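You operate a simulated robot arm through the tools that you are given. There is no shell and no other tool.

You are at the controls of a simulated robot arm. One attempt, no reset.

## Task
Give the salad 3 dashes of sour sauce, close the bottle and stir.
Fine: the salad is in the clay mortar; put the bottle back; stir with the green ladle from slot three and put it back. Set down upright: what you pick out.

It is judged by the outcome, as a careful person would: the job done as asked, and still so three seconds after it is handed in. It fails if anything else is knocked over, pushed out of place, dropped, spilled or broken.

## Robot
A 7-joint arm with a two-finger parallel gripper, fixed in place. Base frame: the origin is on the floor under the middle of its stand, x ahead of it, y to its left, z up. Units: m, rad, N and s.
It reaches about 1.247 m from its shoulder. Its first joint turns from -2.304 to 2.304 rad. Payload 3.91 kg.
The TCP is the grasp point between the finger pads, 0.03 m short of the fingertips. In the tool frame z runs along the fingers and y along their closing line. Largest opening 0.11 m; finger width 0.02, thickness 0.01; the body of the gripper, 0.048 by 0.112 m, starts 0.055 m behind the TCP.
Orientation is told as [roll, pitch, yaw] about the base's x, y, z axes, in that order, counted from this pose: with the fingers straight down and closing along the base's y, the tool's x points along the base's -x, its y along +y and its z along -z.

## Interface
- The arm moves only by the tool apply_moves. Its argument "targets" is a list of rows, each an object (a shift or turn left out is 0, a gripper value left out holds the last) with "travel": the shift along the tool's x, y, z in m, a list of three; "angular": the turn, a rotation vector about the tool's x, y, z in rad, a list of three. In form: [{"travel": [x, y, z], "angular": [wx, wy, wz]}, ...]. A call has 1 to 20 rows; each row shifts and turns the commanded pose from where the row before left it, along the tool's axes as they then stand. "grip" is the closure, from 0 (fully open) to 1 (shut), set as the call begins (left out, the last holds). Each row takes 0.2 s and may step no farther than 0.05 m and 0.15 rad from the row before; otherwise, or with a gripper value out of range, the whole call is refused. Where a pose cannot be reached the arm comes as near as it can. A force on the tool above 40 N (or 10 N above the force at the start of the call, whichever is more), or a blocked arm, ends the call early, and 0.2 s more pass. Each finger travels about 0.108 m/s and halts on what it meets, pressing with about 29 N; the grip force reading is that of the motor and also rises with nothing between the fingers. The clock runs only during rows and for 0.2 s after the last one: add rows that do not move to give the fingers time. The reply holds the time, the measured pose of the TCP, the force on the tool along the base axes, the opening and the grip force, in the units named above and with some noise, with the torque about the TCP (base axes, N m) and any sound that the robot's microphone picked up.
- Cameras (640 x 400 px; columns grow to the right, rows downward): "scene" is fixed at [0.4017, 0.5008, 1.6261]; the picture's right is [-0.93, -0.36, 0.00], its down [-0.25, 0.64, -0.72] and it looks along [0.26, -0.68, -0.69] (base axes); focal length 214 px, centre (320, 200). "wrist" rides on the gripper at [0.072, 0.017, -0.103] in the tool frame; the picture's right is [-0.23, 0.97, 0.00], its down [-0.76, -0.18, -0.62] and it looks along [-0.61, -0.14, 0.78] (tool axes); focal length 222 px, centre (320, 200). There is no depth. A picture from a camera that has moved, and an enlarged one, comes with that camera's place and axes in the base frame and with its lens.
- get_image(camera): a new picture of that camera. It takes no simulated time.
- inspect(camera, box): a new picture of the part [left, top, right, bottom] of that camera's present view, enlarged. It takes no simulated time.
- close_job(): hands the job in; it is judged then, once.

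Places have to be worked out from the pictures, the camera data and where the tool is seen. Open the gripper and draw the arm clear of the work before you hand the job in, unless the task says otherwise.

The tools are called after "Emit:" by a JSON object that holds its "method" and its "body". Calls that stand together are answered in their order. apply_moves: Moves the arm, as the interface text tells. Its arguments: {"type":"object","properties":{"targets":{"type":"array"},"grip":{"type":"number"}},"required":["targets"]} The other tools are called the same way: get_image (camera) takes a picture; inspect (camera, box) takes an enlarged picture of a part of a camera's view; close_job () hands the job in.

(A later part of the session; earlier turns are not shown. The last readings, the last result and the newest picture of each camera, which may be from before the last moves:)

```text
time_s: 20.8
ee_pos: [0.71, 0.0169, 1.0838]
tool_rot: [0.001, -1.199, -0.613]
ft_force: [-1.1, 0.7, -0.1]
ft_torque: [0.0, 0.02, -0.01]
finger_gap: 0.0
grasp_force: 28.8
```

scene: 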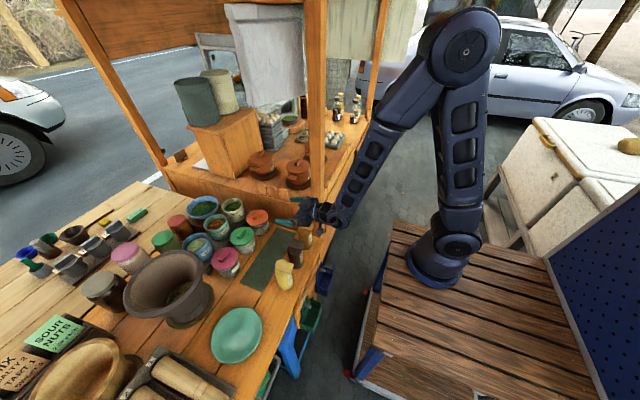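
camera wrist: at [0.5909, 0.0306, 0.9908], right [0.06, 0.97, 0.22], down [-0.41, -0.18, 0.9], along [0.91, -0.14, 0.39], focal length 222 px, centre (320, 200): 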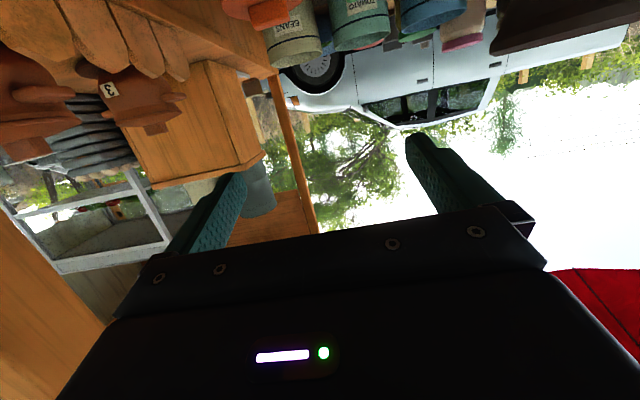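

Pose is as wanted with the fingers shut. I move down in front of the sour bottle, stopping short and slightly high, and look.

Emit:
{"method": "apply_moves", "body": {"targets": [{"travel": [0.0334, -0.0118, -0.0175]}, {"travel": [0.0334, -0.0118, -0.0175]}, {"travel": [0.0334, -0.0118, -0.0175]}, {"travel": [0.0334, -0.0118, -0.0175]}, {"travel": [0.0334, -0.0118, -0.0175]}]}}

Emit:
{"method": "get_image", "body": {"camera": "wrist"}}

Emit:
{"method": "get_image", "body": {"camera": "scene"}}

```text
time_s: 22.0
ee_pos: [0.5817, 0.0676, 0.96]
tool_rot: [0.002, -1.2, -0.615]
ft_force: [0.2, 0.8, -0.8]
ft_torque: [0.02, 0.02, 0.01]
finger_gap: 0.0002
grasp_force: 28.8
out of reach, approached as far as the arm can: row 4, 5
```

```text
taken
camera wrist: at [0.4905, 0.1522, 0.9301], right [0.63, 0.75, 0.21], down [-0.35, 0.03, 0.94], along [0.69, -0.66, 0.28], focal length 222 px, centre (320, 200)
```

wrist: 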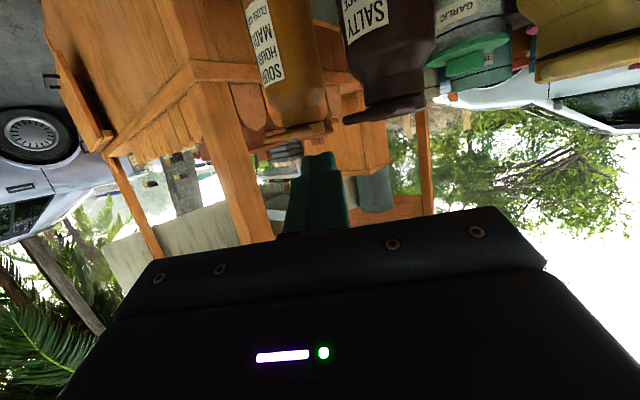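

```text
taken
```

scene: 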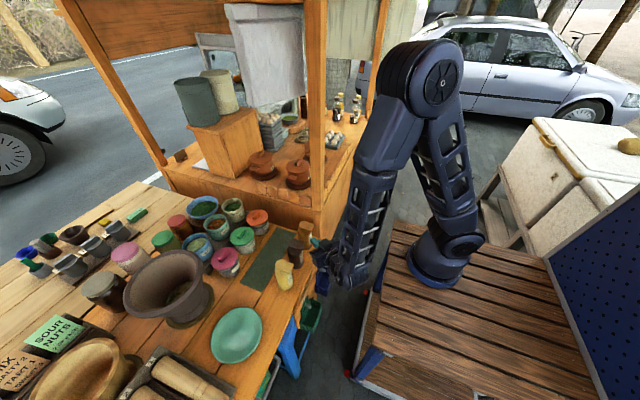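

From here I can see the sour cap almost edge-on. I zoom in on it and on the salty cap.

Emit:
{"method": "inspect", "body": {"camera": "wrist", "box": [250, 80, 350, 150]}}

Emit:
{"method": "inspect", "body": {"camera": "wrist", "box": [335, 70, 435, 140]}}

```text
5.71 times, centred on (300, 115) of wrist
camera zoom: at [0.4905, 0.1522, 0.9301], right [0.63, 0.75, 0.21], down [-0.35, 0.03, 0.94], along [0.69, -0.66, 0.28], focal length 1269 px, centre (434, 686)
```

zoom: 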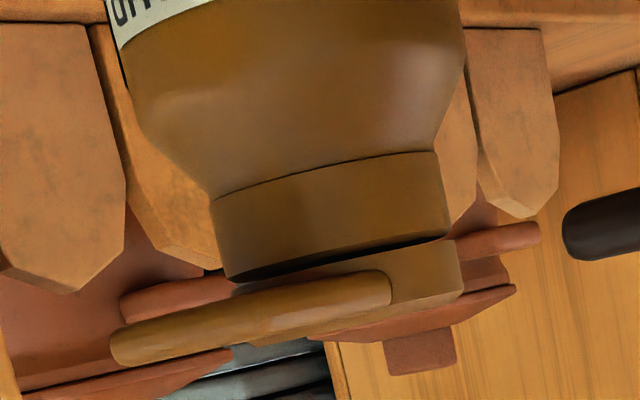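

```text
5.71 times, centred on (385, 105) of wrist
camera zoom: at [0.4905, 0.1522, 0.9301], right [0.63, 0.75, 0.21], down [-0.35, 0.03, 0.94], along [0.69, -0.66, 0.28], focal length 1269 px, centre (-51, 743)
```

zoom: 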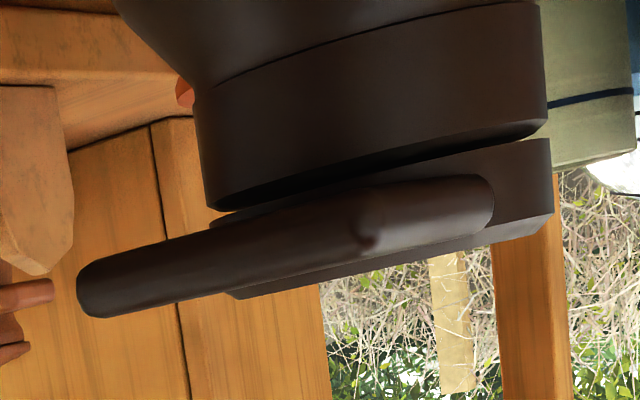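

The collar top is at about 0.918, and the tab is a thin plate at z ≈ 0.921–0.927, overhanging the collar by roughly 23 mm with open space under it. I yaw to −45° and drop to a pre-position just short of the tab and below its underside.

Emit:
{"method": "apply_moves", "body": {"targets": [{"angular": [0.079, 0, 0.031]}, {"angular": [0.079, 0, 0.031]}, {"travel": [0.0216, -0.009, 0.0205]}, {"travel": [0.0216, -0.009, 0.0205]}, {}]}}

Emit:
{"method": "get_image", "body": {"camera": "wrist"}}

Emit:
{"method": "inspect", "body": {"camera": "scene", "box": [280, 210, 340, 260]}}

```text
time_s: 23.2
ee_pos: [0.5857, 0.0376, 0.905]
tool_rot: [0.005, -1.199, -0.788]
ft_force: [-0.6, -1.0, -1.2]
ft_torque: [0.01, 0.01, 0.04]
finger_gap: 0.0001
grasp_force: 29.3
```

```text
taken
camera wrist: at [0.5102, 0.1363, 0.8746], right [0.74, 0.63, 0.21], down [-0.34, 0.09, 0.94], along [0.57, -0.77, 0.28], focal length 222 px, centre (320, 200)
```

wrist: 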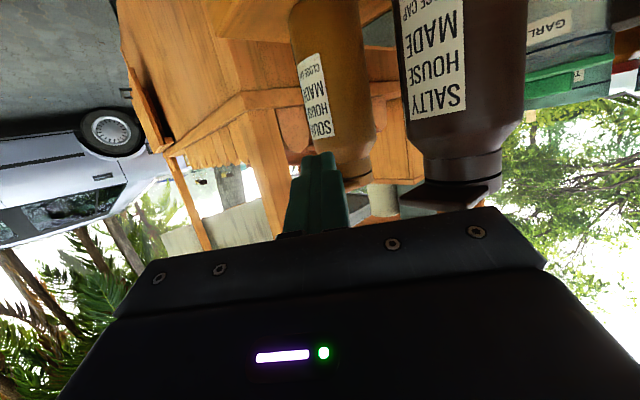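

```text
8.00 times, centred on (310, 235) of scene
camera zoom: at [0.4017, 0.5008, 1.6261], right [-0.93, -0.36, 0.0], down [-0.25, 0.64, -0.72], along [0.26, -0.68, -0.69], focal length 1716 px, centre (400, -80)
```

zoom: 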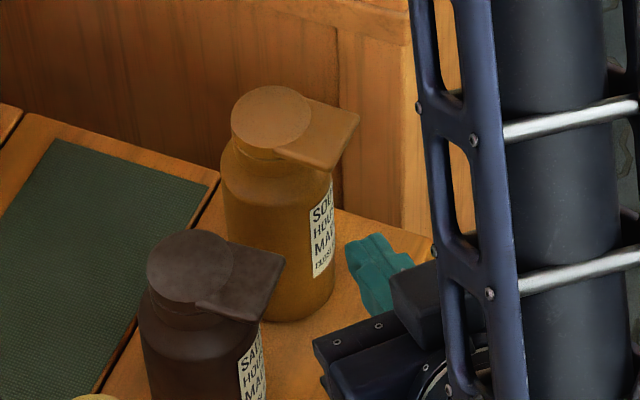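

The fingertips are below and in front of the tab. I slide 3 cm horizontally toward the bottle to get under the tab, then look.

Emit:
{"method": "apply_moves", "body": {"targets": [{"travel": [-0.0055, 0, 0.014]}, {"travel": [-0.0055, 0, 0.014]}, {}]}}

Emit:
{"method": "inspect", "body": {"camera": "wrist", "box": [240, 80, 420, 220]}}

Emit:
{"method": "inspect", "body": {"camera": "scene", "box": [290, 215, 330, 245]}}

```text
time_s: 24.0
ee_pos: [0.6064, 0.0198, 0.9047]
tool_rot: [0.004, -1.199, -0.785]
ft_force: [0.3, 0.1, -0.4]
ft_torque: [-0.02, 0.0, -0.02]
finger_gap: 0.0003
grasp_force: 28.8
```

```text
2.86 times, centred on (330, 150) of wrist
camera zoom: at [0.5306, 0.1175, 0.874], right [0.74, 0.63, 0.21], down [-0.34, 0.09, 0.94], along [0.57, -0.77, 0.28], focal length 635 px, centre (291, 343)
```

zoom: 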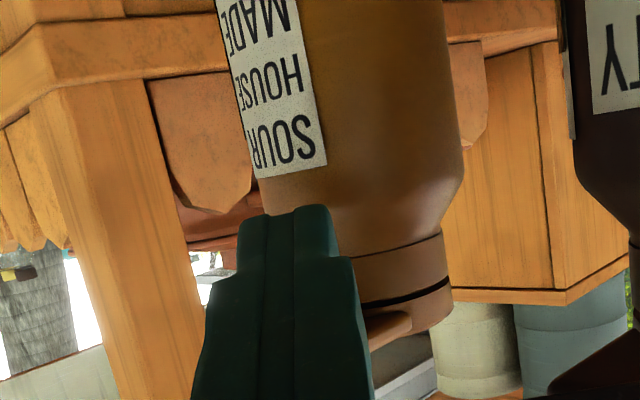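

```text
13.33 times, centred on (310, 230) of scene
camera zoom: at [0.4017, 0.5008, 1.6261], right [-0.93, -0.36, 0.0], down [-0.25, 0.64, -0.72], along [0.26, -0.68, -0.69], focal length 2860 px, centre (453, -200)
```

zoom: 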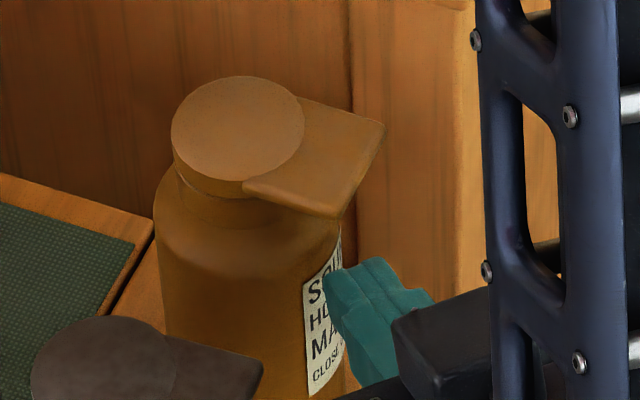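

From the scene view the tab's outer edge is at x ≈ 0.632 with its middle at y ≈ −0.024. I move a bit further under the tab and lift 10 mm; contact should come about 13 mm up.

Emit:
{"method": "apply_moves", "body": {"targets": [{"travel": [-0.0068, -0.003, 0.0175]}, {"travel": [-0.00932, 0, -0.00362]}, {}]}}

Emit:
{"method": "inspect", "body": {"camera": "wrist", "box": [240, 80, 420, 220]}}

Emit:
{"method": "inspect", "body": {"camera": "scene", "box": [290, 215, 330, 245]}}

```text
time_s: 24.8
ee_pos: [0.6188, 0.0051, 0.9146]
tool_rot: [0.004, -1.199, -0.784]
ft_force: [-0.1, 0.1, 0.1]
ft_torque: [-0.03, 0.0, 0.0]
finger_gap: 0.0
grasp_force: 28.6
```

```text
2.86 times, centred on (330, 150) of wrist
camera zoom: at [0.5426, 0.1031, 0.8842], right [0.74, 0.63, 0.21], down [-0.34, 0.09, 0.94], along [0.57, -0.77, 0.28], focal length 635 px, centre (291, 343)
```

zoom: 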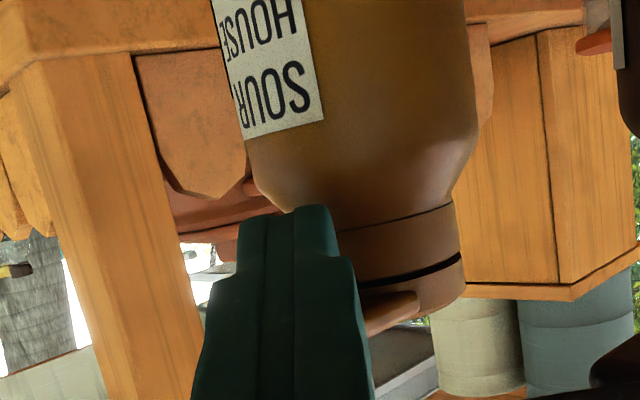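

```text
13.33 times, centred on (310, 230) of scene
camera zoom: at [0.4017, 0.5008, 1.6261], right [-0.93, -0.36, 0.0], down [-0.25, 0.64, -0.72], along [0.26, -0.68, -0.69], focal length 2860 px, centre (453, -200)
```

zoom: 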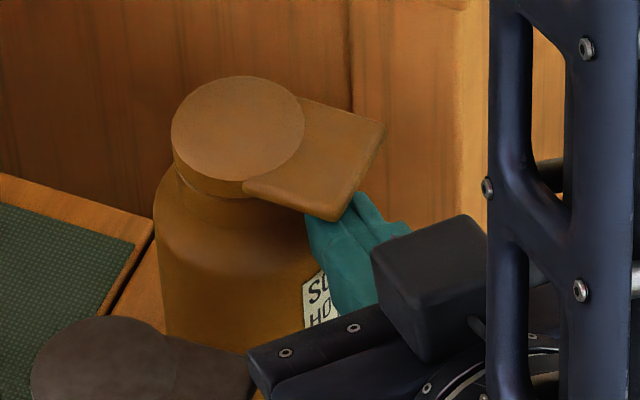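

The fingertips are now under the tab with no contact force. I lift 6 mm gently and check force and pictures.

Emit:
{"method": "apply_moves", "body": {"targets": [{"travel": [-0.0028, 0, -0.0011]}, {"travel": [-0.0028, 0, -0.0011]}, {}]}}

Emit:
{"method": "inspect", "body": {"camera": "scene", "box": [290, 215, 330, 245]}}

```text
time_s: 25.6
ee_pos: [0.619, 0.0049, 0.9208]
tool_rot: [0.004, -1.201, -0.784]
ft_force: [-0.3, 0.5, -0.2]
ft_torque: [0.0, -0.03, -0.04]
finger_gap: 0.0
grasp_force: 28.6
```

```text
13.33 times, centred on (310, 230) of scene
camera zoom: at [0.4017, 0.5008, 1.6261], right [-0.93, -0.36, 0.0], down [-0.25, 0.64, -0.72], along [0.26, -0.68, -0.69], focal length 2860 px, centre (453, -200)
```

zoom: 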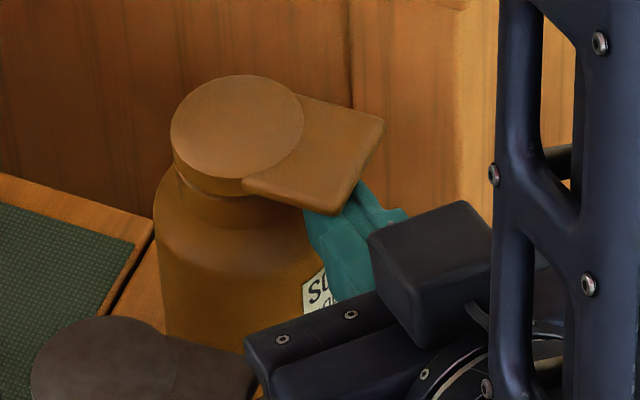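

The tab's corner has started to rise with almost no force, so the lid flips up easily. I keep lifting in small steps.

Emit:
{"method": "apply_moves", "body": {"targets": [{"travel": [-0.0047, 0, -0.0018]}, {"travel": [-0.0047, 0, -0.0018]}, {}]}}

Emit:
{"method": "inspect", "body": {"camera": "scene", "box": [290, 210, 330, 240]}}

Emit:
{"method": "inspect", "body": {"camera": "wrist", "box": [240, 80, 420, 220]}}

```text
time_s: 26.4
ee_pos: [0.6182, 0.0042, 0.9313]
tool_rot: [0.004, -1.199, -0.782]
ft_force: [-0.1, -0.8, -0.2]
ft_torque: [-0.02, 0.02, 0.0]
finger_gap: 0.0
grasp_force: 28.6
```

```text
13.33 times, centred on (310, 225) of scene
camera zoom: at [0.4017, 0.5008, 1.6261], right [-0.93, -0.36, 0.0], down [-0.25, 0.64, -0.72], along [0.26, -0.68, -0.69], focal length 2860 px, centre (453, -133)
```

zoom: 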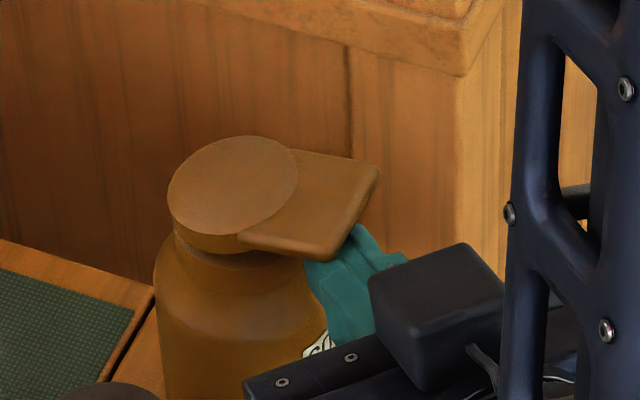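

```text
2.86 times, centred on (330, 150) of wrist
camera zoom: at [0.5434, 0.1022, 0.9], right [0.74, 0.63, 0.21], down [-0.34, 0.09, 0.94], along [0.57, -0.77, 0.28], focal length 635 px, centre (291, 343)
```

zoom: 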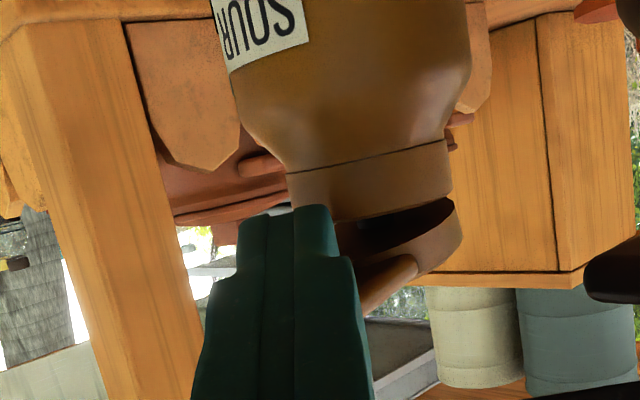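

The lid swings up on a hinge at the +x side, with the gap opening at the tab side. I follow the arc up and toward +x to flip it further.

Emit:
{"method": "apply_moves", "body": {"targets": [{"travel": [-0.01498, 0.00714, 0.00184]}, {"travel": [-0.01171, 0.00559, 0.00144]}, {"travel": [-0.00974, 0.00735, 0.0041]}, {}]}}

Emit:
{"method": "inspect", "body": {"camera": "scene", "box": [290, 200, 340, 240]}}

Emit:
{"method": "inspect", "body": {"camera": "wrist", "box": [240, 80, 420, 220]}}

```text
time_s: 27.4
ee_pos: [0.6476, 0.0045, 0.9621]
tool_rot: [0.004, -1.199, -0.784]
ft_force: [0.5, 0.5, 0.0]
ft_torque: [-0.03, 0.01, 0.0]
finger_gap: 0.0
grasp_force: 29.1
```

```text
10.00 times, centred on (315, 220) of scene
camera zoom: at [0.4017, 0.5008, 1.6261], right [-0.93, -0.36, 0.0], down [-0.25, 0.64, -0.72], along [0.26, -0.68, -0.69], focal length 2145 px, centre (370, 0)
```

zoom: 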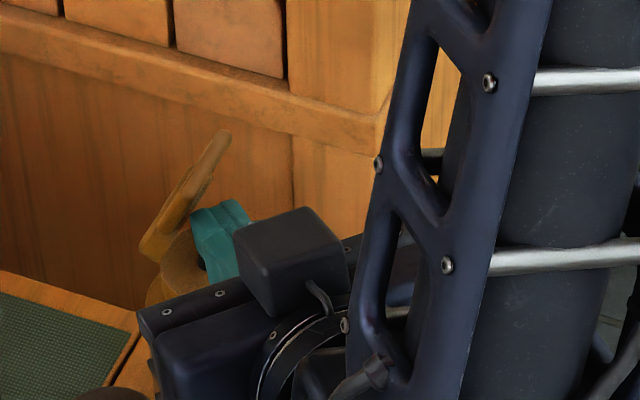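

```text
2.86 times, centred on (330, 150) of wrist
camera zoom: at [0.5714, 0.1026, 0.9319], right [0.74, 0.63, 0.21], down [-0.34, 0.09, 0.94], along [0.57, -0.77, 0.28], focal length 635 px, centre (291, 343)
```

zoom: 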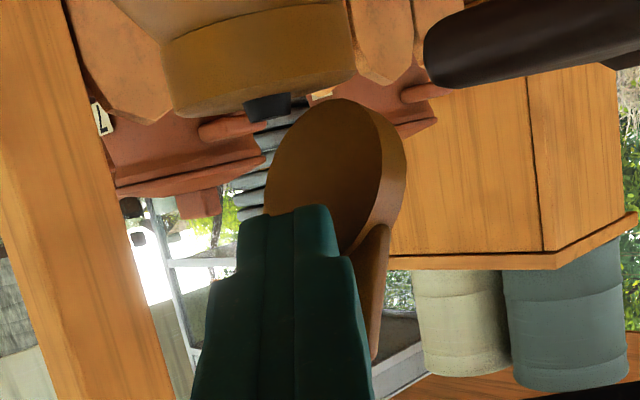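

The lid is up at about 70°, and a dark nozzle is visible on the collar. I push it over past vertical so it stays open, keeping clear of the salty bottle.

Emit:
{"method": "apply_moves", "body": {"targets": [{"travel": [-0.01167, 0.00778, 0.00381]}, {"travel": [-0.00934, 0.00778, 0.00472]}, {"travel": [-0.00587, 0.00848, 0.00682]}, {}]}}

Emit:
{"method": "inspect", "body": {"camera": "scene", "box": [280, 200, 330, 240]}}

Emit:
{"method": "inspect", "body": {"camera": "wrist", "box": [240, 80, 420, 220]}}

```text
time_s: 28.4
ee_pos: [0.6821, 0.0061, 0.9817]
tool_rot: [0.003, -1.198, -0.783]
ft_force: [-0.2, 0.3, -0.6]
ft_torque: [0.01, -0.01, -0.01]
finger_gap: 0.0001
grasp_force: 29.1
```

```text
10.00 times, centred on (305, 220) of scene
camera zoom: at [0.4017, 0.5008, 1.6261], right [-0.93, -0.36, 0.0], down [-0.25, 0.64, -0.72], along [0.26, -0.68, -0.69], focal length 2145 px, centre (470, 0)
```

zoom: 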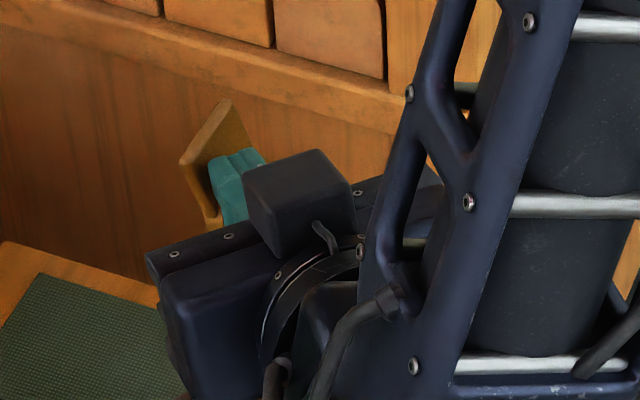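

```text
2.86 times, centred on (330, 150) of wrist
camera zoom: at [0.6058, 0.104, 0.9512], right [0.74, 0.63, 0.21], down [-0.34, 0.09, 0.94], along [0.57, -0.77, 0.28], focal length 635 px, centre (291, 343)
```

zoom: 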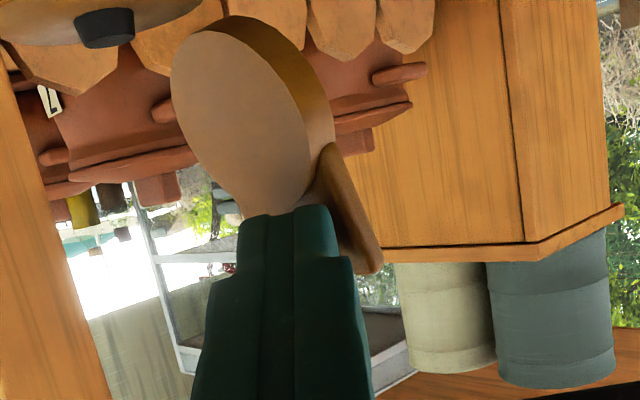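

The lid is just past vertical. I push 12 mm more in +x at this height, clear of the salty bottle, then back off to see whether it stays open.

Emit:
{"method": "apply_moves", "body": {"targets": [{"travel": [-0.0006, 0.00424, 0.0043]}, {"travel": [-0.0006, 0.00424, 0.0043]}, {"travel": [-0.0006, 0.00424, 0.0043]}, {}]}}

Emit:
{"method": "inspect", "body": {"camera": "scene", "box": [280, 200, 330, 240]}}

Emit:
{"method": "inspect", "body": {"camera": "wrist", "box": [220, 60, 420, 220]}}

```text
time_s: 29.4
ee_pos: [0.7003, 0.0058, 0.9795]
tool_rot: [0.004, -1.199, -0.783]
ft_force: [-1.0, -0.1, -0.1]
ft_torque: [0.0, 0.01, -0.02]
finger_gap: 0.0
grasp_force: 29.2
```

```text
10.00 times, centred on (305, 220) of scene
camera zoom: at [0.4017, 0.5008, 1.6261], right [-0.93, -0.36, 0.0], down [-0.25, 0.64, -0.72], along [0.26, -0.68, -0.69], focal length 2145 px, centre (470, 0)
```

zoom: 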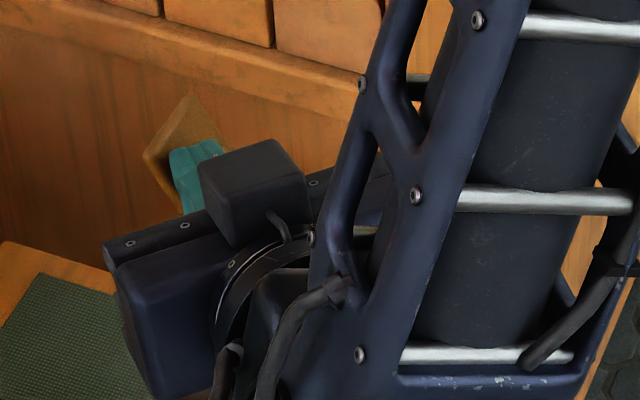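

```text
2.50 times, centred on (320, 140) of wrist
camera zoom: at [0.624, 0.1036, 0.9489], right [0.74, 0.63, 0.21], down [-0.34, 0.09, 0.94], along [0.57, -0.77, 0.28], focal length 555 px, centre (320, 350)
```

zoom: 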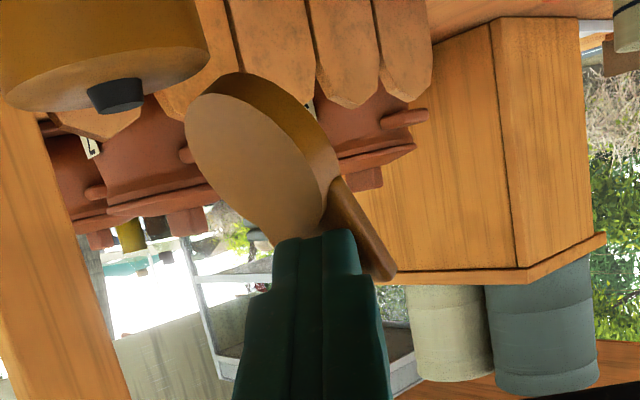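

The lid is at about 110°. I back off up and toward the robot and check that it stays open.

Emit:
{"method": "apply_moves", "body": {"targets": [{"travel": [-0.0135, -0.01414, -0.0204]}, {"travel": [-0.0135, -0.01414, -0.0204]}, {"travel": [-0.0135, -0.01414, -0.0204]}, {"travel": [-0.0186, 0, -0.0072]}, {"travel": [-0.0186, 0, -0.0072]}]}}

Emit:
{"method": "inspect", "body": {"camera": "wrist", "box": [200, 20, 420, 220]}}

Emit:
{"method": "get_image", "body": {"camera": "scene"}}

```text
time_s: 30.6
ee_pos: [0.6389, 0.0054, 1.0791]
tool_rot: [0.004, -1.199, -0.784]
ft_force: [0.0, 0.0, 0.0]
ft_torque: [-0.02, 0.02, -0.02]
finger_gap: 0.0
grasp_force: 29.2
```

```text
2.00 times, centred on (310, 120) of wrist
camera zoom: at [0.5633, 0.1033, 1.0485], right [0.74, 0.63, 0.21], down [-0.34, 0.09, 0.94], along [0.57, -0.77, 0.28], focal length 444 px, centre (340, 360)
```

zoom: 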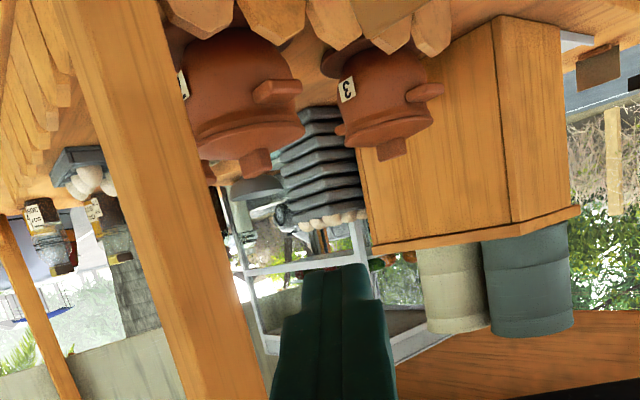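

```text
taken
```

scene: 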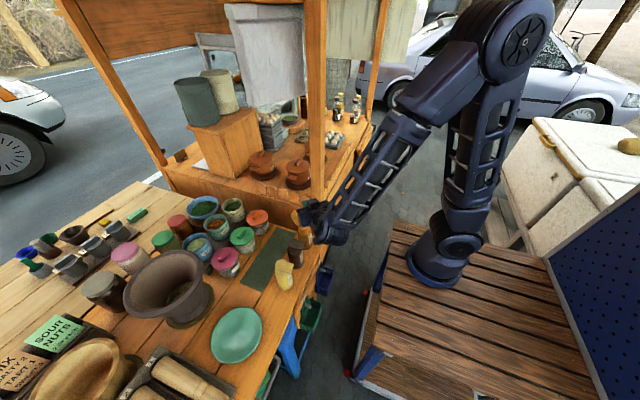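

Emit:
{"method": "inspect", "body": {"camera": "scene", "box": [275, 195, 345, 255]}}

```text
6.67 times, centred on (310, 225) of scene
camera zoom: at [0.4017, 0.5008, 1.6261], right [-0.93, -0.36, 0.0], down [-0.25, 0.64, -0.72], along [0.26, -0.68, -0.69], focal length 1430 px, centre (387, 33)
```

zoom: 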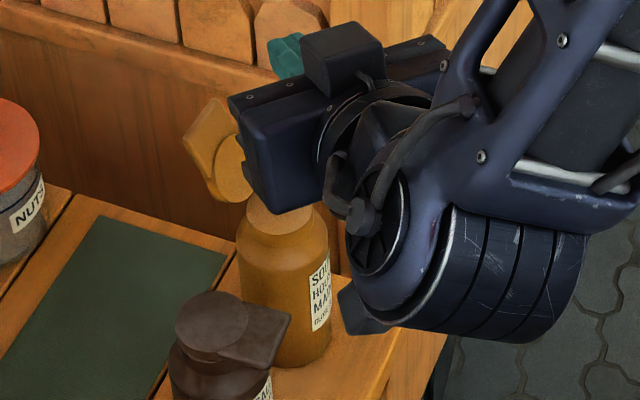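

The lid stays open at about 110° and the bottle hasn't moved. Next is a side grasp of its body. I go low in front of the bottle first and make the tool nearly horizontal there, fingers still shut.

Emit:
{"method": "apply_moves", "body": {"targets": [{"travel": [0.0466, -0.0025, 0.0003]}, {"travel": [0.0466, -0.0025, 0.0003]}, {"travel": [0.0466, -0.0025, 0.0003]}, {"travel": [0.0466, -0.0025, 0.0003]}, {"angular": [0, -0.15, 0]}, {"angular": [0, -0.15, 0]}]}}

```text
time_s: 32.0
ee_pos: [0.6203, 0.0448, 0.9304]
tool_rot: [-0.082, -1.496, -0.697]
ft_force: [-0.3, 0.7, -0.5]
ft_torque: [-0.01, 0.05, 0.02]
finger_gap: 0.0001
grasp_force: 29.0
out of reach, approached as far as the arm can: row 5, 6
```

The full pitch isn't reachable in so close; the wrist bend is the limit. I go back to pitch −1.2, which works here, and move to the safe spot in front.

Emit:
{"method": "apply_moves", "body": {"targets": [{"angular": [0, 0.148, 0]}, {"angular": [0, 0.148, 0]}, {"travel": [0.0206, -0.0127, -0.0033]}, {"travel": [0.0206, -0.0127, -0.0033]}, {}]}}

```text
time_s: 33.2
ee_pos: [0.5868, 0.043, 0.8952]
tool_rot: [0.005, -1.204, -0.784]
ft_force: [-0.6, 0.5, 0.4]
ft_torque: [0.0, -0.02, 0.0]
finger_gap: 0.0
grasp_force: 28.8
```

Good. I descend 3 cm and start yawing toward −20° in small steps, checking the reached pose.

Emit:
{"method": "apply_moves", "body": {"targets": [{"travel": [0.014, 0, 0.0054]}, {"travel": [0.014, 0, 0.0054]}, {"angular": [-0.1355, 0, -0.0525]}, {"angular": [-0.1355, 0, -0.0525]}, {}]}}

```text
time_s: 34.4
ee_pos: [0.6005, 0.0527, 0.8582]
tool_rot: [-0.001, -1.204, -0.492]
ft_force: [0.7, -0.4, -0.3]
ft_torque: [-0.04, 0.0, 0.0]
finger_gap: 0.0001
grasp_force: 29.0
out of reach, approached as far as the arm can: row 4
```

At this pitch and azimuth the arm is at its inner limit, and the salty bottle leaves no room. Coming in from the −y side with the fingers pointing about +60° should be both reachable and clear (cart corner near (0.66, −0.205)). I rise while reducing pitch first.

Emit:
{"method": "apply_moves", "body": {"targets": [{"travel": [-0.028, 0, -0.0109], "angular": [0, 0.12, 0]}, {"travel": [-0.0265, 0, -0.0141], "angular": [0, 0.12, 0]}, {"travel": [-0.0246, 0, -0.0172], "angular": [0, 0.12, 0]}, {"travel": [-0.0223, 0, -0.02], "angular": [0, 0.12, 0]}, {"travel": [-0.0198, 0, -0.0226], "angular": [0, 0.12, 0]}, {"travel": [-0.0169, 0, -0.0248], "angular": [0, 0.12, 0]}, {}]}}

```text
time_s: 36.0
ee_pos: [0.608, 0.059, 1.0369]
tool_rot: [0.001, -0.484, -0.492]
ft_force: [0.1, -0.1, -0.6]
ft_torque: [-0.01, 0.0, 0.01]
finger_gap: 0.0
grasp_force: 29.3
out of reach, approached as far as the arm can: row 1
```

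Clear now. I rise a little, then yaw from −28° to +60° at this gentle pitch, opening the fingers on the way.

Emit:
{"method": "apply_moves", "body": {"targets": [{"travel": [-0.0225, 0, -0.043]}, {"angular": [-0.0651, 0, -0.1239]}, {"angular": [-0.0651, 0, -0.1239]}, {"angular": [-0.0651, 0, -0.1239]}, {"angular": [-0.0651, 0, -0.1239]}, {"angular": [-0.0651, 0, -0.1239]}, {"angular": [-0.0651, 0, -0.1239]}, {"angular": [-0.0651, 0, -0.1239]}, {"angular": [-0.0651, 0, -0.1239]}, {"angular": [-0.0651, 0, -0.1239]}, {"angular": [-0.0651, 0, -0.1239]}, {"angular": [-0.0651, 0, -0.1239]}, {}], "grip": 0.2}}

Emit:
{"method": "get_image", "body": {"camera": "scene"}}

Emit:
{"method": "get_image", "body": {"camera": "wrist"}}

```text
time_s: 38.8
ee_pos: [0.607, 0.0576, 1.0854]
tool_rot: [0.0, -0.485, 1.052]
ft_force: [0.6, 0.2, -0.5]
ft_torque: [0.01, -0.02, 0.02]
finger_gap: 0.088
grasp_force: 0.1
```

```text
taken
```

scene: 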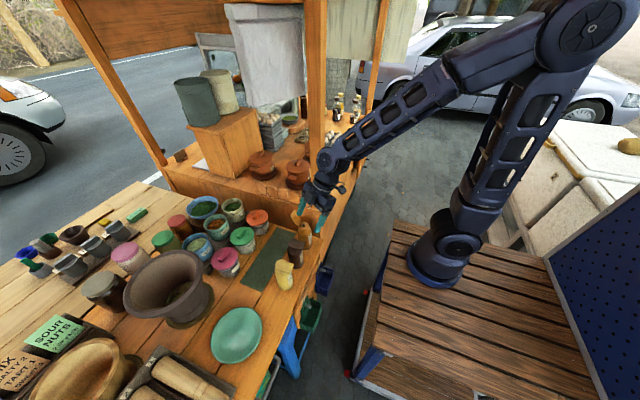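

```text
taken
camera wrist: at [0.5353, -0.032, 1.1423], right [-0.75, 0.66, 0.11], down [0.34, 0.24, 0.91], along [0.57, 0.71, -0.41], focal length 222 px, centre (320, 200)
```

wrist: 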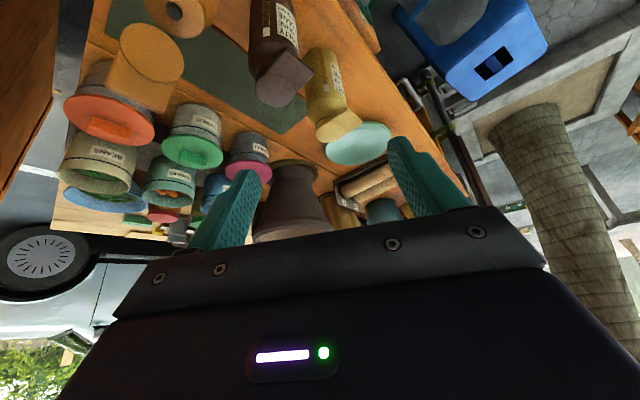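

The sour bottle stands with its lid open. I trim the yaw to 52°, shift to the −y side at safe height, then pitch to about 1.3.

Emit:
{"method": "apply_moves", "body": {"targets": [{"angular": [0.0674, 0, 0.1283]}, {"travel": [0.0342, -0.0244, -0.0081]}, {"travel": [0.0342, -0.0244, -0.0081]}, {"travel": [0.0342, -0.0244, -0.0081]}, {"travel": [0.0342, -0.0244, -0.0081]}, {"angular": [0, -0.136, 0]}, {"angular": [0, -0.136, 0]}, {"angular": [0, -0.136, 0]}, {"angular": [0, -0.136, 0]}, {"angular": [0, -0.136, 0]}, {"angular": [0, -0.136, 0]}, {}]}}

Emit:
{"method": "get_image", "body": {"camera": "wrist"}}

Emit:
{"method": "get_image", "body": {"camera": "scene"}}

```text
time_s: 41.4
ee_pos: [0.599, -0.1109, 1.0518]
tool_rot: [0.0, -1.302, 0.904]
ft_force: [-0.3, -0.8, -0.3]
ft_torque: [0.0, 0.02, -0.01]
finger_gap: 0.0879
grasp_force: 0.1
```

```text
taken
camera wrist: at [0.5112, -0.1936, 1.0077], right [-0.73, 0.65, 0.22], down [-0.11, -0.42, 0.9], along [0.68, 0.63, 0.38], focal length 222 px, centre (320, 200)
```

wrist: 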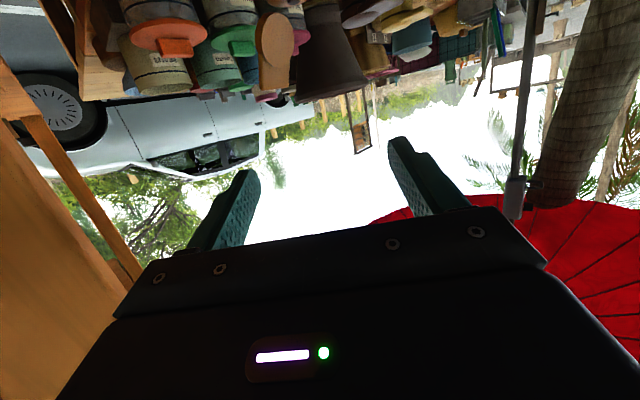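

```text
taken
```

scene: 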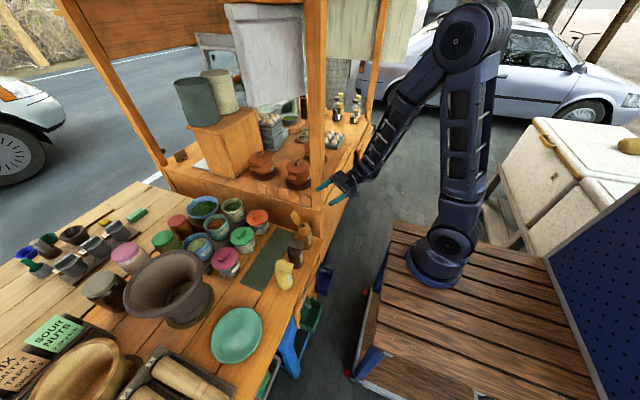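

All reachable. I descend straight down to grasp height (z ≈ 0.855) at the pre-grasp spot and take a look.

Emit:
{"method": "apply_moves", "body": {"targets": [{"travel": [0.038, 0, 0.0105]}, {"travel": [0.038, 0, 0.0105]}, {"travel": [0.038, 0, 0.0105]}, {"travel": [0.038, 0, 0.0105]}, {"travel": [0.038, 0, 0.0105]}, {}]}}

Emit:
{"method": "get_image", "body": {"camera": "wrist"}}

Emit:
{"method": "inspect", "body": {"camera": "scene", "box": [270, 190, 370, 260]}}

```text
time_s: 42.8
ee_pos: [0.6132, -0.1072, 0.8641]
tool_rot: [0.015, -1.297, 0.891]
ft_force: [-1.5, -0.2, -0.9]
ft_torque: [-0.04, -0.03, 0.02]
finger_gap: 0.0878
grasp_force: 0.1
out of reach, approached as far as the arm can: row 5
```

```text
taken
camera wrist: at [0.5257, -0.1902, 0.8202], right [-0.73, 0.65, 0.22], down [-0.1, -0.42, 0.9], along [0.68, 0.63, 0.37], focal length 222 px, centre (320, 200)
```

wrist: 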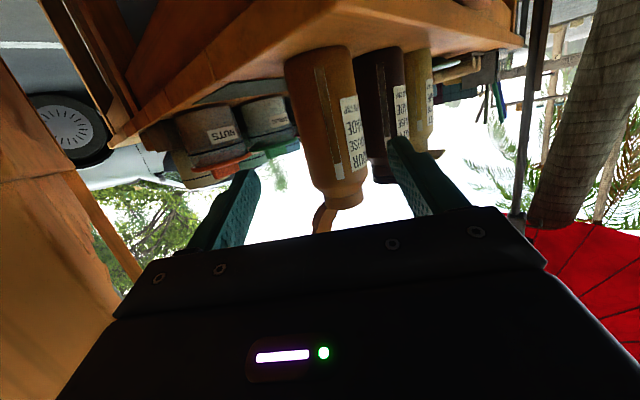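

```text
5.71 times, centred on (320, 225) of scene
camera zoom: at [0.4017, 0.5008, 1.6261], right [-0.93, -0.36, 0.0], down [-0.25, 0.64, -0.72], along [0.26, -0.68, -0.69], focal length 1226 px, centre (320, 57)
```

zoom: 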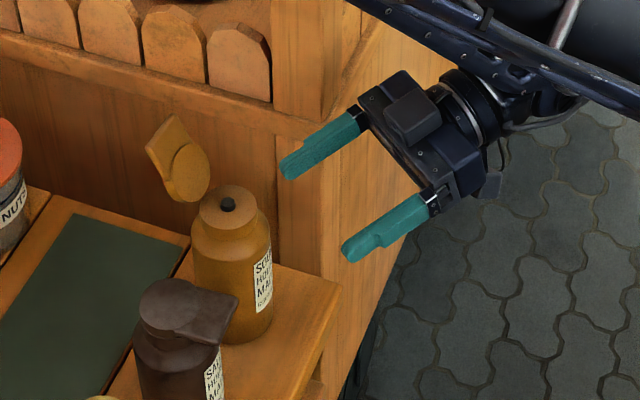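

The sour bottle is framed between the fingers, slightly right of centre. I zoom to measure the lateral offset before moving in.

Emit:
{"method": "inspect", "body": {"camera": "wrist", "box": [220, 40, 420, 220]}}

```text
2.22 times, centred on (320, 130) of wrist
camera zoom: at [0.5257, -0.1902, 0.8202], right [-0.73, 0.65, 0.22], down [-0.1, -0.42, 0.9], along [0.68, 0.63, 0.37], focal length 494 px, centre (320, 356)
```

zoom: 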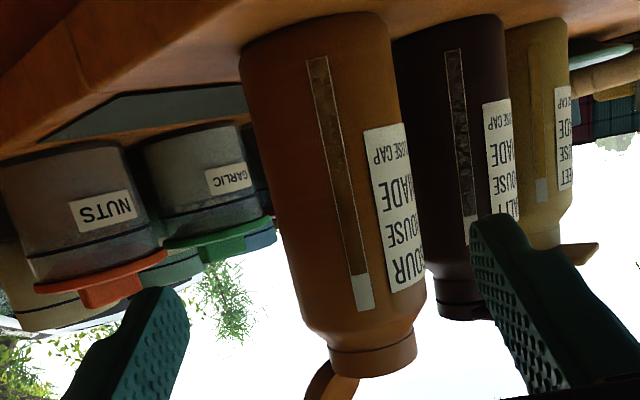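

The bottle is about 8 mm off to the +y-tool side. I advance 6 cm while correcting that, then check again before closing the rest.

Emit:
{"method": "apply_moves", "body": {"targets": [{"travel": [-0.0054, 0.0024, 0.0193]}, {"travel": [-0.0054, 0.0024, 0.0193]}, {"travel": [-0.0054, 0.0024, 0.0193]}, {}]}}

Emit:
{"method": "get_image", "body": {"camera": "wrist"}}

Emit:
{"method": "inspect", "body": {"camera": "scene", "box": [270, 190, 370, 260]}}

```text
time_s: 43.8
ee_pos: [0.6456, -0.053, 0.8616]
tool_rot: [0.0, -1.3, 0.903]
ft_force: [-0.8, 0.9, 0.1]
ft_torque: [-0.02, -0.01, -0.01]
finger_gap: 0.0883
grasp_force: 0.0
```

```text
taken
camera wrist: at [0.5573, -0.1376, 0.8182], right [-0.73, 0.65, 0.22], down [-0.1, -0.42, 0.9], along [0.68, 0.63, 0.38], focal length 222 px, centre (320, 200)
```

wrist: 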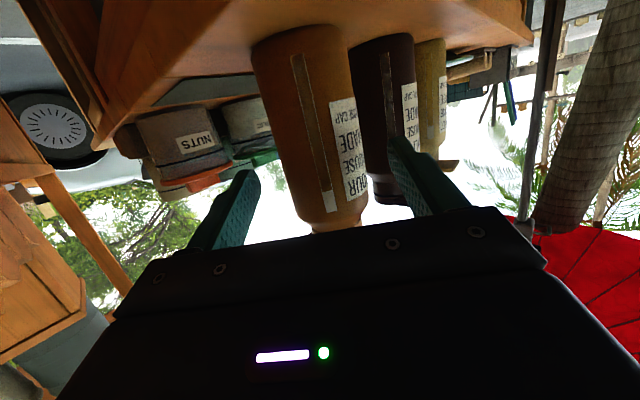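

```text
5.71 times, centred on (320, 225) of scene
camera zoom: at [0.4017, 0.5008, 1.6261], right [-0.93, -0.36, 0.0], down [-0.25, 0.64, -0.72], along [0.26, -0.68, -0.69], focal length 1226 px, centre (320, 57)
```

zoom: 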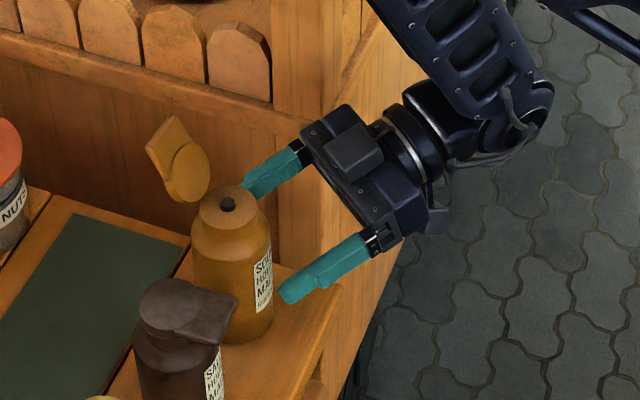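

Now centred. I advance the last 3 cm and lower slightly, fingers still open.

Emit:
{"method": "apply_moves", "body": {"targets": [{"travel": [-0.0015, -0.0005, 0.0162]}, {"travel": [-0.0015, -0.0005, 0.0162]}, {}]}}

Emit:
{"method": "get_image", "body": {"camera": "wrist"}}

Emit:
{"method": "inspect", "body": {"camera": "scene", "box": [270, 190, 370, 260]}}

```text
time_s: 44.6
ee_pos: [0.6659, -0.0305, 0.8561]
tool_rot: [0.004, -1.299, 0.902]
ft_force: [0.7, 0.7, 0.8]
ft_torque: [0.01, -0.01, 0.03]
finger_gap: 0.0881
grasp_force: 0.1
```

```text
taken
camera wrist: at [0.5779, -0.1131, 0.8126], right [-0.73, 0.65, 0.22], down [-0.1, -0.42, 0.9], along [0.68, 0.63, 0.38], focal length 222 px, centre (320, 200)
```

wrist: 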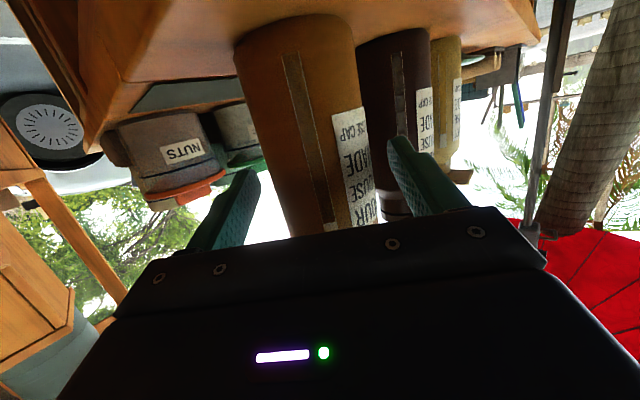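

```text
5.71 times, centred on (320, 225) of scene
camera zoom: at [0.4017, 0.5008, 1.6261], right [-0.93, -0.36, 0.0], down [-0.25, 0.64, -0.72], along [0.26, -0.68, -0.69], focal length 1226 px, centre (320, 57)
```

zoom: 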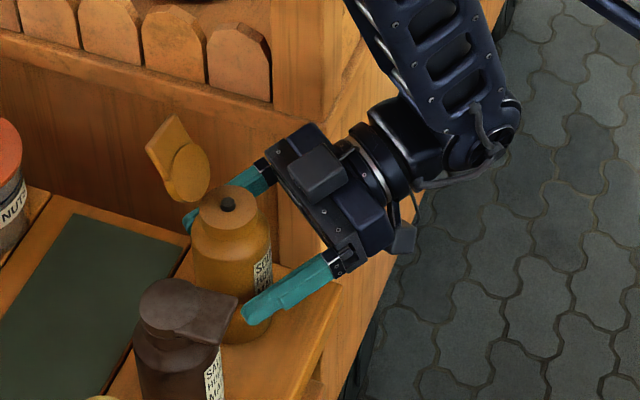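

The bottle is centred between the pads. I close on it.

Emit:
{"method": "apply_moves", "body": {"targets": [{}, {}, {}], "grip": 1}}

Emit:
{"method": "inspect", "body": {"camera": "scene", "box": [270, 190, 370, 260]}}

```text
time_s: 45.4
ee_pos: [0.6639, -0.0291, 0.8555]
tool_rot: [0.001, -1.3, 0.905]
ft_force: [2.0, 0.8, 0.2]
ft_torque: [-0.08, -0.21, 0.03]
finger_gap: 0.0589
grasp_force: 29.0
```

```text
5.71 times, centred on (320, 225) of scene
camera zoom: at [0.4017, 0.5008, 1.6261], right [-0.93, -0.36, 0.0], down [-0.25, 0.64, -0.72], along [0.26, -0.68, -0.69], focal length 1226 px, centre (320, 57)
```

zoom: 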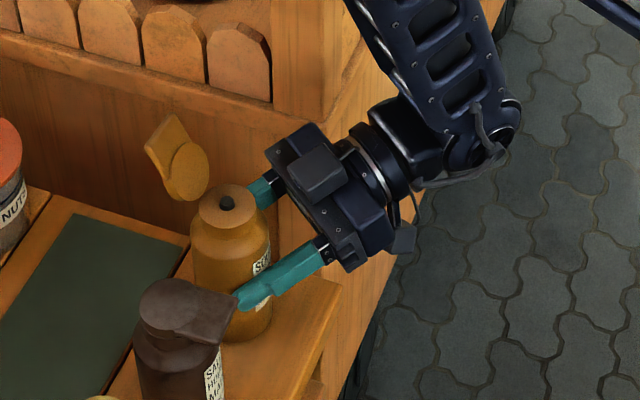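

Firm grip at 59 mm. I lift straight up slowly and check the load.

Emit:
{"method": "apply_moves", "body": {"targets": [{"travel": [-0.0096, 0, -0.0027]}, {"travel": [-0.0193, 0, -0.0054]}, {"travel": [-0.0193, 0, -0.0054]}, {}]}}

Emit:
{"method": "inspect", "body": {"camera": "scene", "box": [260, 180, 360, 250]}}

```text
time_s: 46.4
ee_pos: [0.665, -0.0297, 0.905]
tool_rot: [0.004, -1.299, 0.902]
ft_force: [-0.1, 0.4, -7.3]
ft_torque: [-0.14, 0.02, -0.02]
finger_gap: 0.0588
grasp_force: 29.1
```

```text
5.71 times, centred on (310, 215) of scene
camera zoom: at [0.4017, 0.5008, 1.6261], right [-0.93, -0.36, 0.0], down [-0.25, 0.64, -0.72], along [0.26, -0.68, -0.69], focal length 1226 px, centre (377, 114)
```

zoom: 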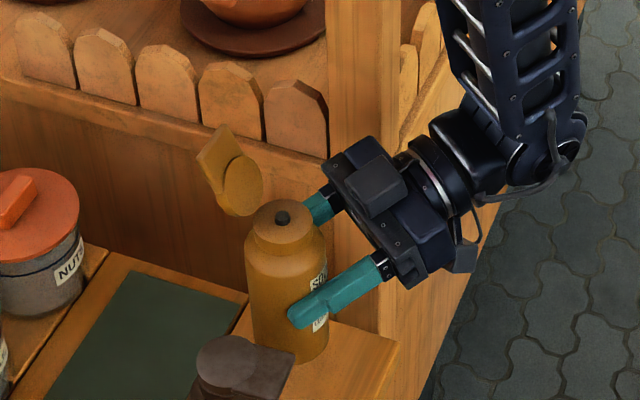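

The bottle weighs about 7.3 N and hangs level. I rise to about 1.13 m, keeping it upright, then carry it toward the mortar.

Emit:
{"method": "apply_moves", "body": {"targets": [{"travel": [-0.0386, 0, -0.0107]}, {"travel": [-0.0434, 0, -0.012]}, {"travel": [-0.0434, 0, -0.012]}, {"travel": [-0.0434, 0, -0.012]}, {"travel": [-0.0434, 0, -0.012]}, {}]}}

Emit:
{"method": "get_image", "body": {"camera": "scene"}}

```text
time_s: 47.8
ee_pos: [0.6661, -0.03, 1.1275]
tool_rot: [0.004, -1.3, 0.903]
ft_force: [0.9, -0.4, -5.6]
ft_torque: [-0.08, 0.05, -0.03]
finger_gap: 0.0587
grasp_force: 29.4
```

```text
taken
```

scene: 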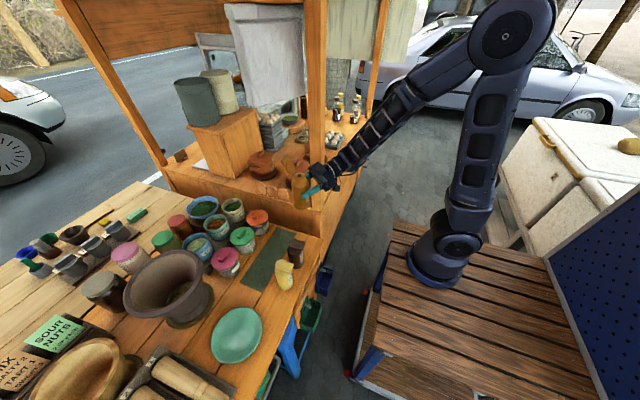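

Bottle is up and steady. Before moving over I refine the mortar's location from the scene view.

Emit:
{"method": "inspect", "body": {"camera": "scene", "box": [110, 235, 230, 335]}}

```text
4.00 times, centred on (170, 285) of scene
camera zoom: at [0.4017, 0.5008, 1.6261], right [-0.93, -0.36, 0.0], down [-0.25, 0.64, -0.72], along [0.26, -0.68, -0.69], focal length 858 px, centre (920, -140)
```

zoom: 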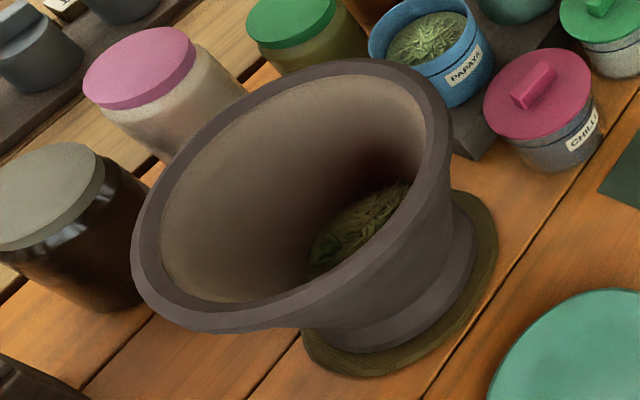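

Mortar axis comes out at about (0.959, 0.383), rim at z ≈ 1.0, rim radius ≈ 0.11. I carry the upright bottle to a spot from which tilting brings the nozzle over the mortar's centre.

Emit:
{"method": "apply_moves", "body": {"targets": [{"travel": [-0.0072, 0.0031, 0.0208]}, {"travel": [-0.01434, 0.00619, 0.04153]}, {"travel": [-0.01434, 0.00619, 0.04153]}, {"travel": [-0.01434, 0.00619, 0.04153]}, {"travel": [-0.01434, 0.00619, 0.04153]}, {"travel": [-0.01434, 0.00619, 0.04153]}, {"travel": [-0.01434, 0.00619, 0.04153]}, {"travel": [-0.01434, 0.00619, 0.04153]}, {"travel": [-0.01434, 0.00619, 0.04153]}, {"travel": [-0.01434, 0.00619, 0.04153]}, {"travel": [-0.01434, 0.00619, 0.04153]}, {"travel": [-0.01434, 0.00619, 0.04153]}, {"travel": [-0.0072, 0.0031, 0.0208]}, {}]}}

Emit:
{"method": "get_image", "body": {"camera": "scene"}}

Emit:
{"method": "get_image", "body": {"camera": "wrist"}}

```text
time_s: 50.8
ee_pos: [0.9333, 0.4301, 1.1579]
tool_rot: [0.002, -1.3, 0.904]
ft_force: [1.0, -0.2, -5.9]
ft_torque: [-0.05, 0.07, 0.04]
finger_gap: 0.0588
grasp_force: 29.6
```

```text
taken
```

scene: 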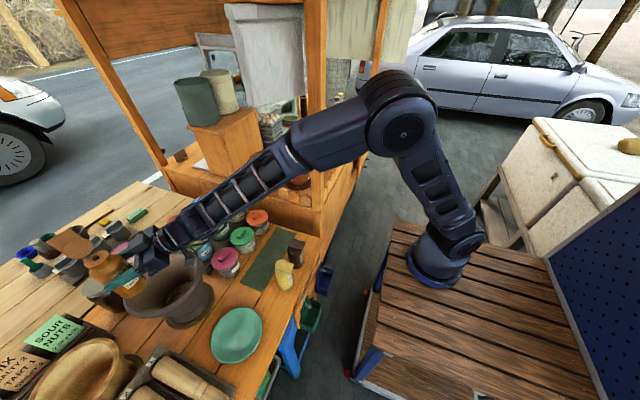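

```text
taken
camera wrist: at [0.845, 0.3474, 1.1149], right [-0.73, 0.65, 0.22], down [-0.1, -0.42, 0.9], along [0.68, 0.63, 0.38], focal length 222 px, centre (320, 200)
```

wrist: 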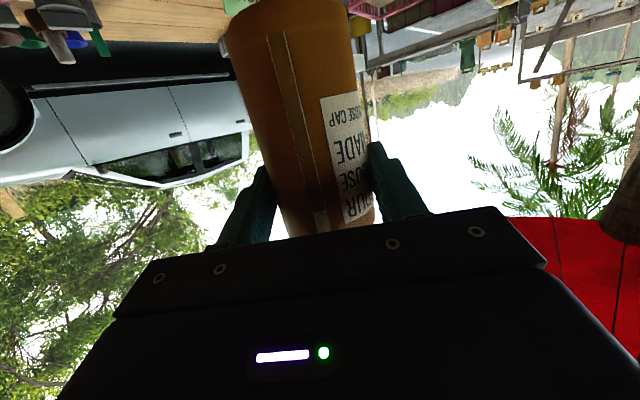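

Emit:
{"method": "inspect", "body": {"camera": "scene", "box": [50, 215, 190, 315]}}

```text
4.00 times, centred on (120, 265) of scene
camera zoom: at [0.4017, 0.5008, 1.6261], right [-0.93, -0.36, 0.0], down [-0.25, 0.64, -0.72], along [0.26, -0.68, -0.69], focal length 858 px, centre (1120, -60)
```

zoom: 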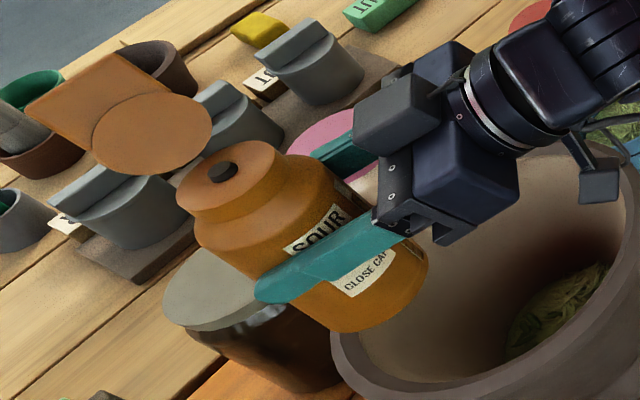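

Bottle is upright next to the mortar axis with its lid folded back on the −y-tool side. I start tilting toward that side, first to about 74°, short of horizontal.

Emit:
{"method": "apply_moves", "body": {"targets": [{"angular": [0, 0, 0.15]}, {"angular": [0, 0, 0.15]}, {"angular": [0, 0, 0.15]}, {"angular": [0, 0, 0.15]}, {"angular": [0, 0, 0.15]}, {"angular": [0, 0, 0.15]}, {"angular": [0, 0, 0.15]}, {"angular": [0, 0, 0.15]}, {"angular": [0, 0, 0.15]}]}}

Emit:
{"method": "inspect", "body": {"camera": "scene", "box": [60, 215, 220, 325]}}

```text
time_s: 52.8
ee_pos: [0.9315, 0.4284, 1.1579]
tool_rot: [1.295, -0.209, -0.605]
ft_force: [-0.6, 0.9, -6.1]
ft_torque: [-0.18, -0.03, -0.01]
finger_gap: 0.0587
grasp_force: 28.7
```

```text
3.64 times, centred on (140, 270) of scene
camera zoom: at [0.4017, 0.5008, 1.6261], right [-0.93, -0.36, 0.0], down [-0.25, 0.64, -0.72], along [0.26, -0.68, -0.69], focal length 780 px, centre (974, -54)
```

zoom: 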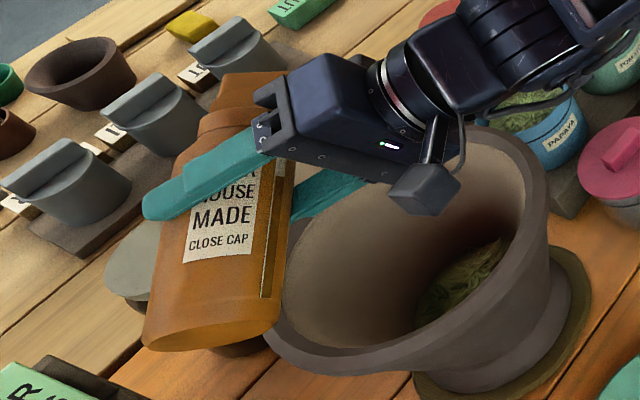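

Tilted to about 74° with no sound yet, and the nozzle should be at about (0.986, 0.381), over the mouth. I continue in small steps, listening.

Emit:
{"method": "apply_moves", "body": {"targets": [{"angular": [0, 0, 0.15]}, {"angular": [0, 0, 0.15]}]}}

```text
time_s: 53.4
ee_pos: [0.9318, 0.4292, 1.157]
tool_rot: [1.299, 0.078, -0.687]
ft_force: [-0.3, 0.3, -5.4]
ft_torque: [-0.18, -0.01, 0.01]
finger_gap: 0.0585
grasp_force: 28.7
```

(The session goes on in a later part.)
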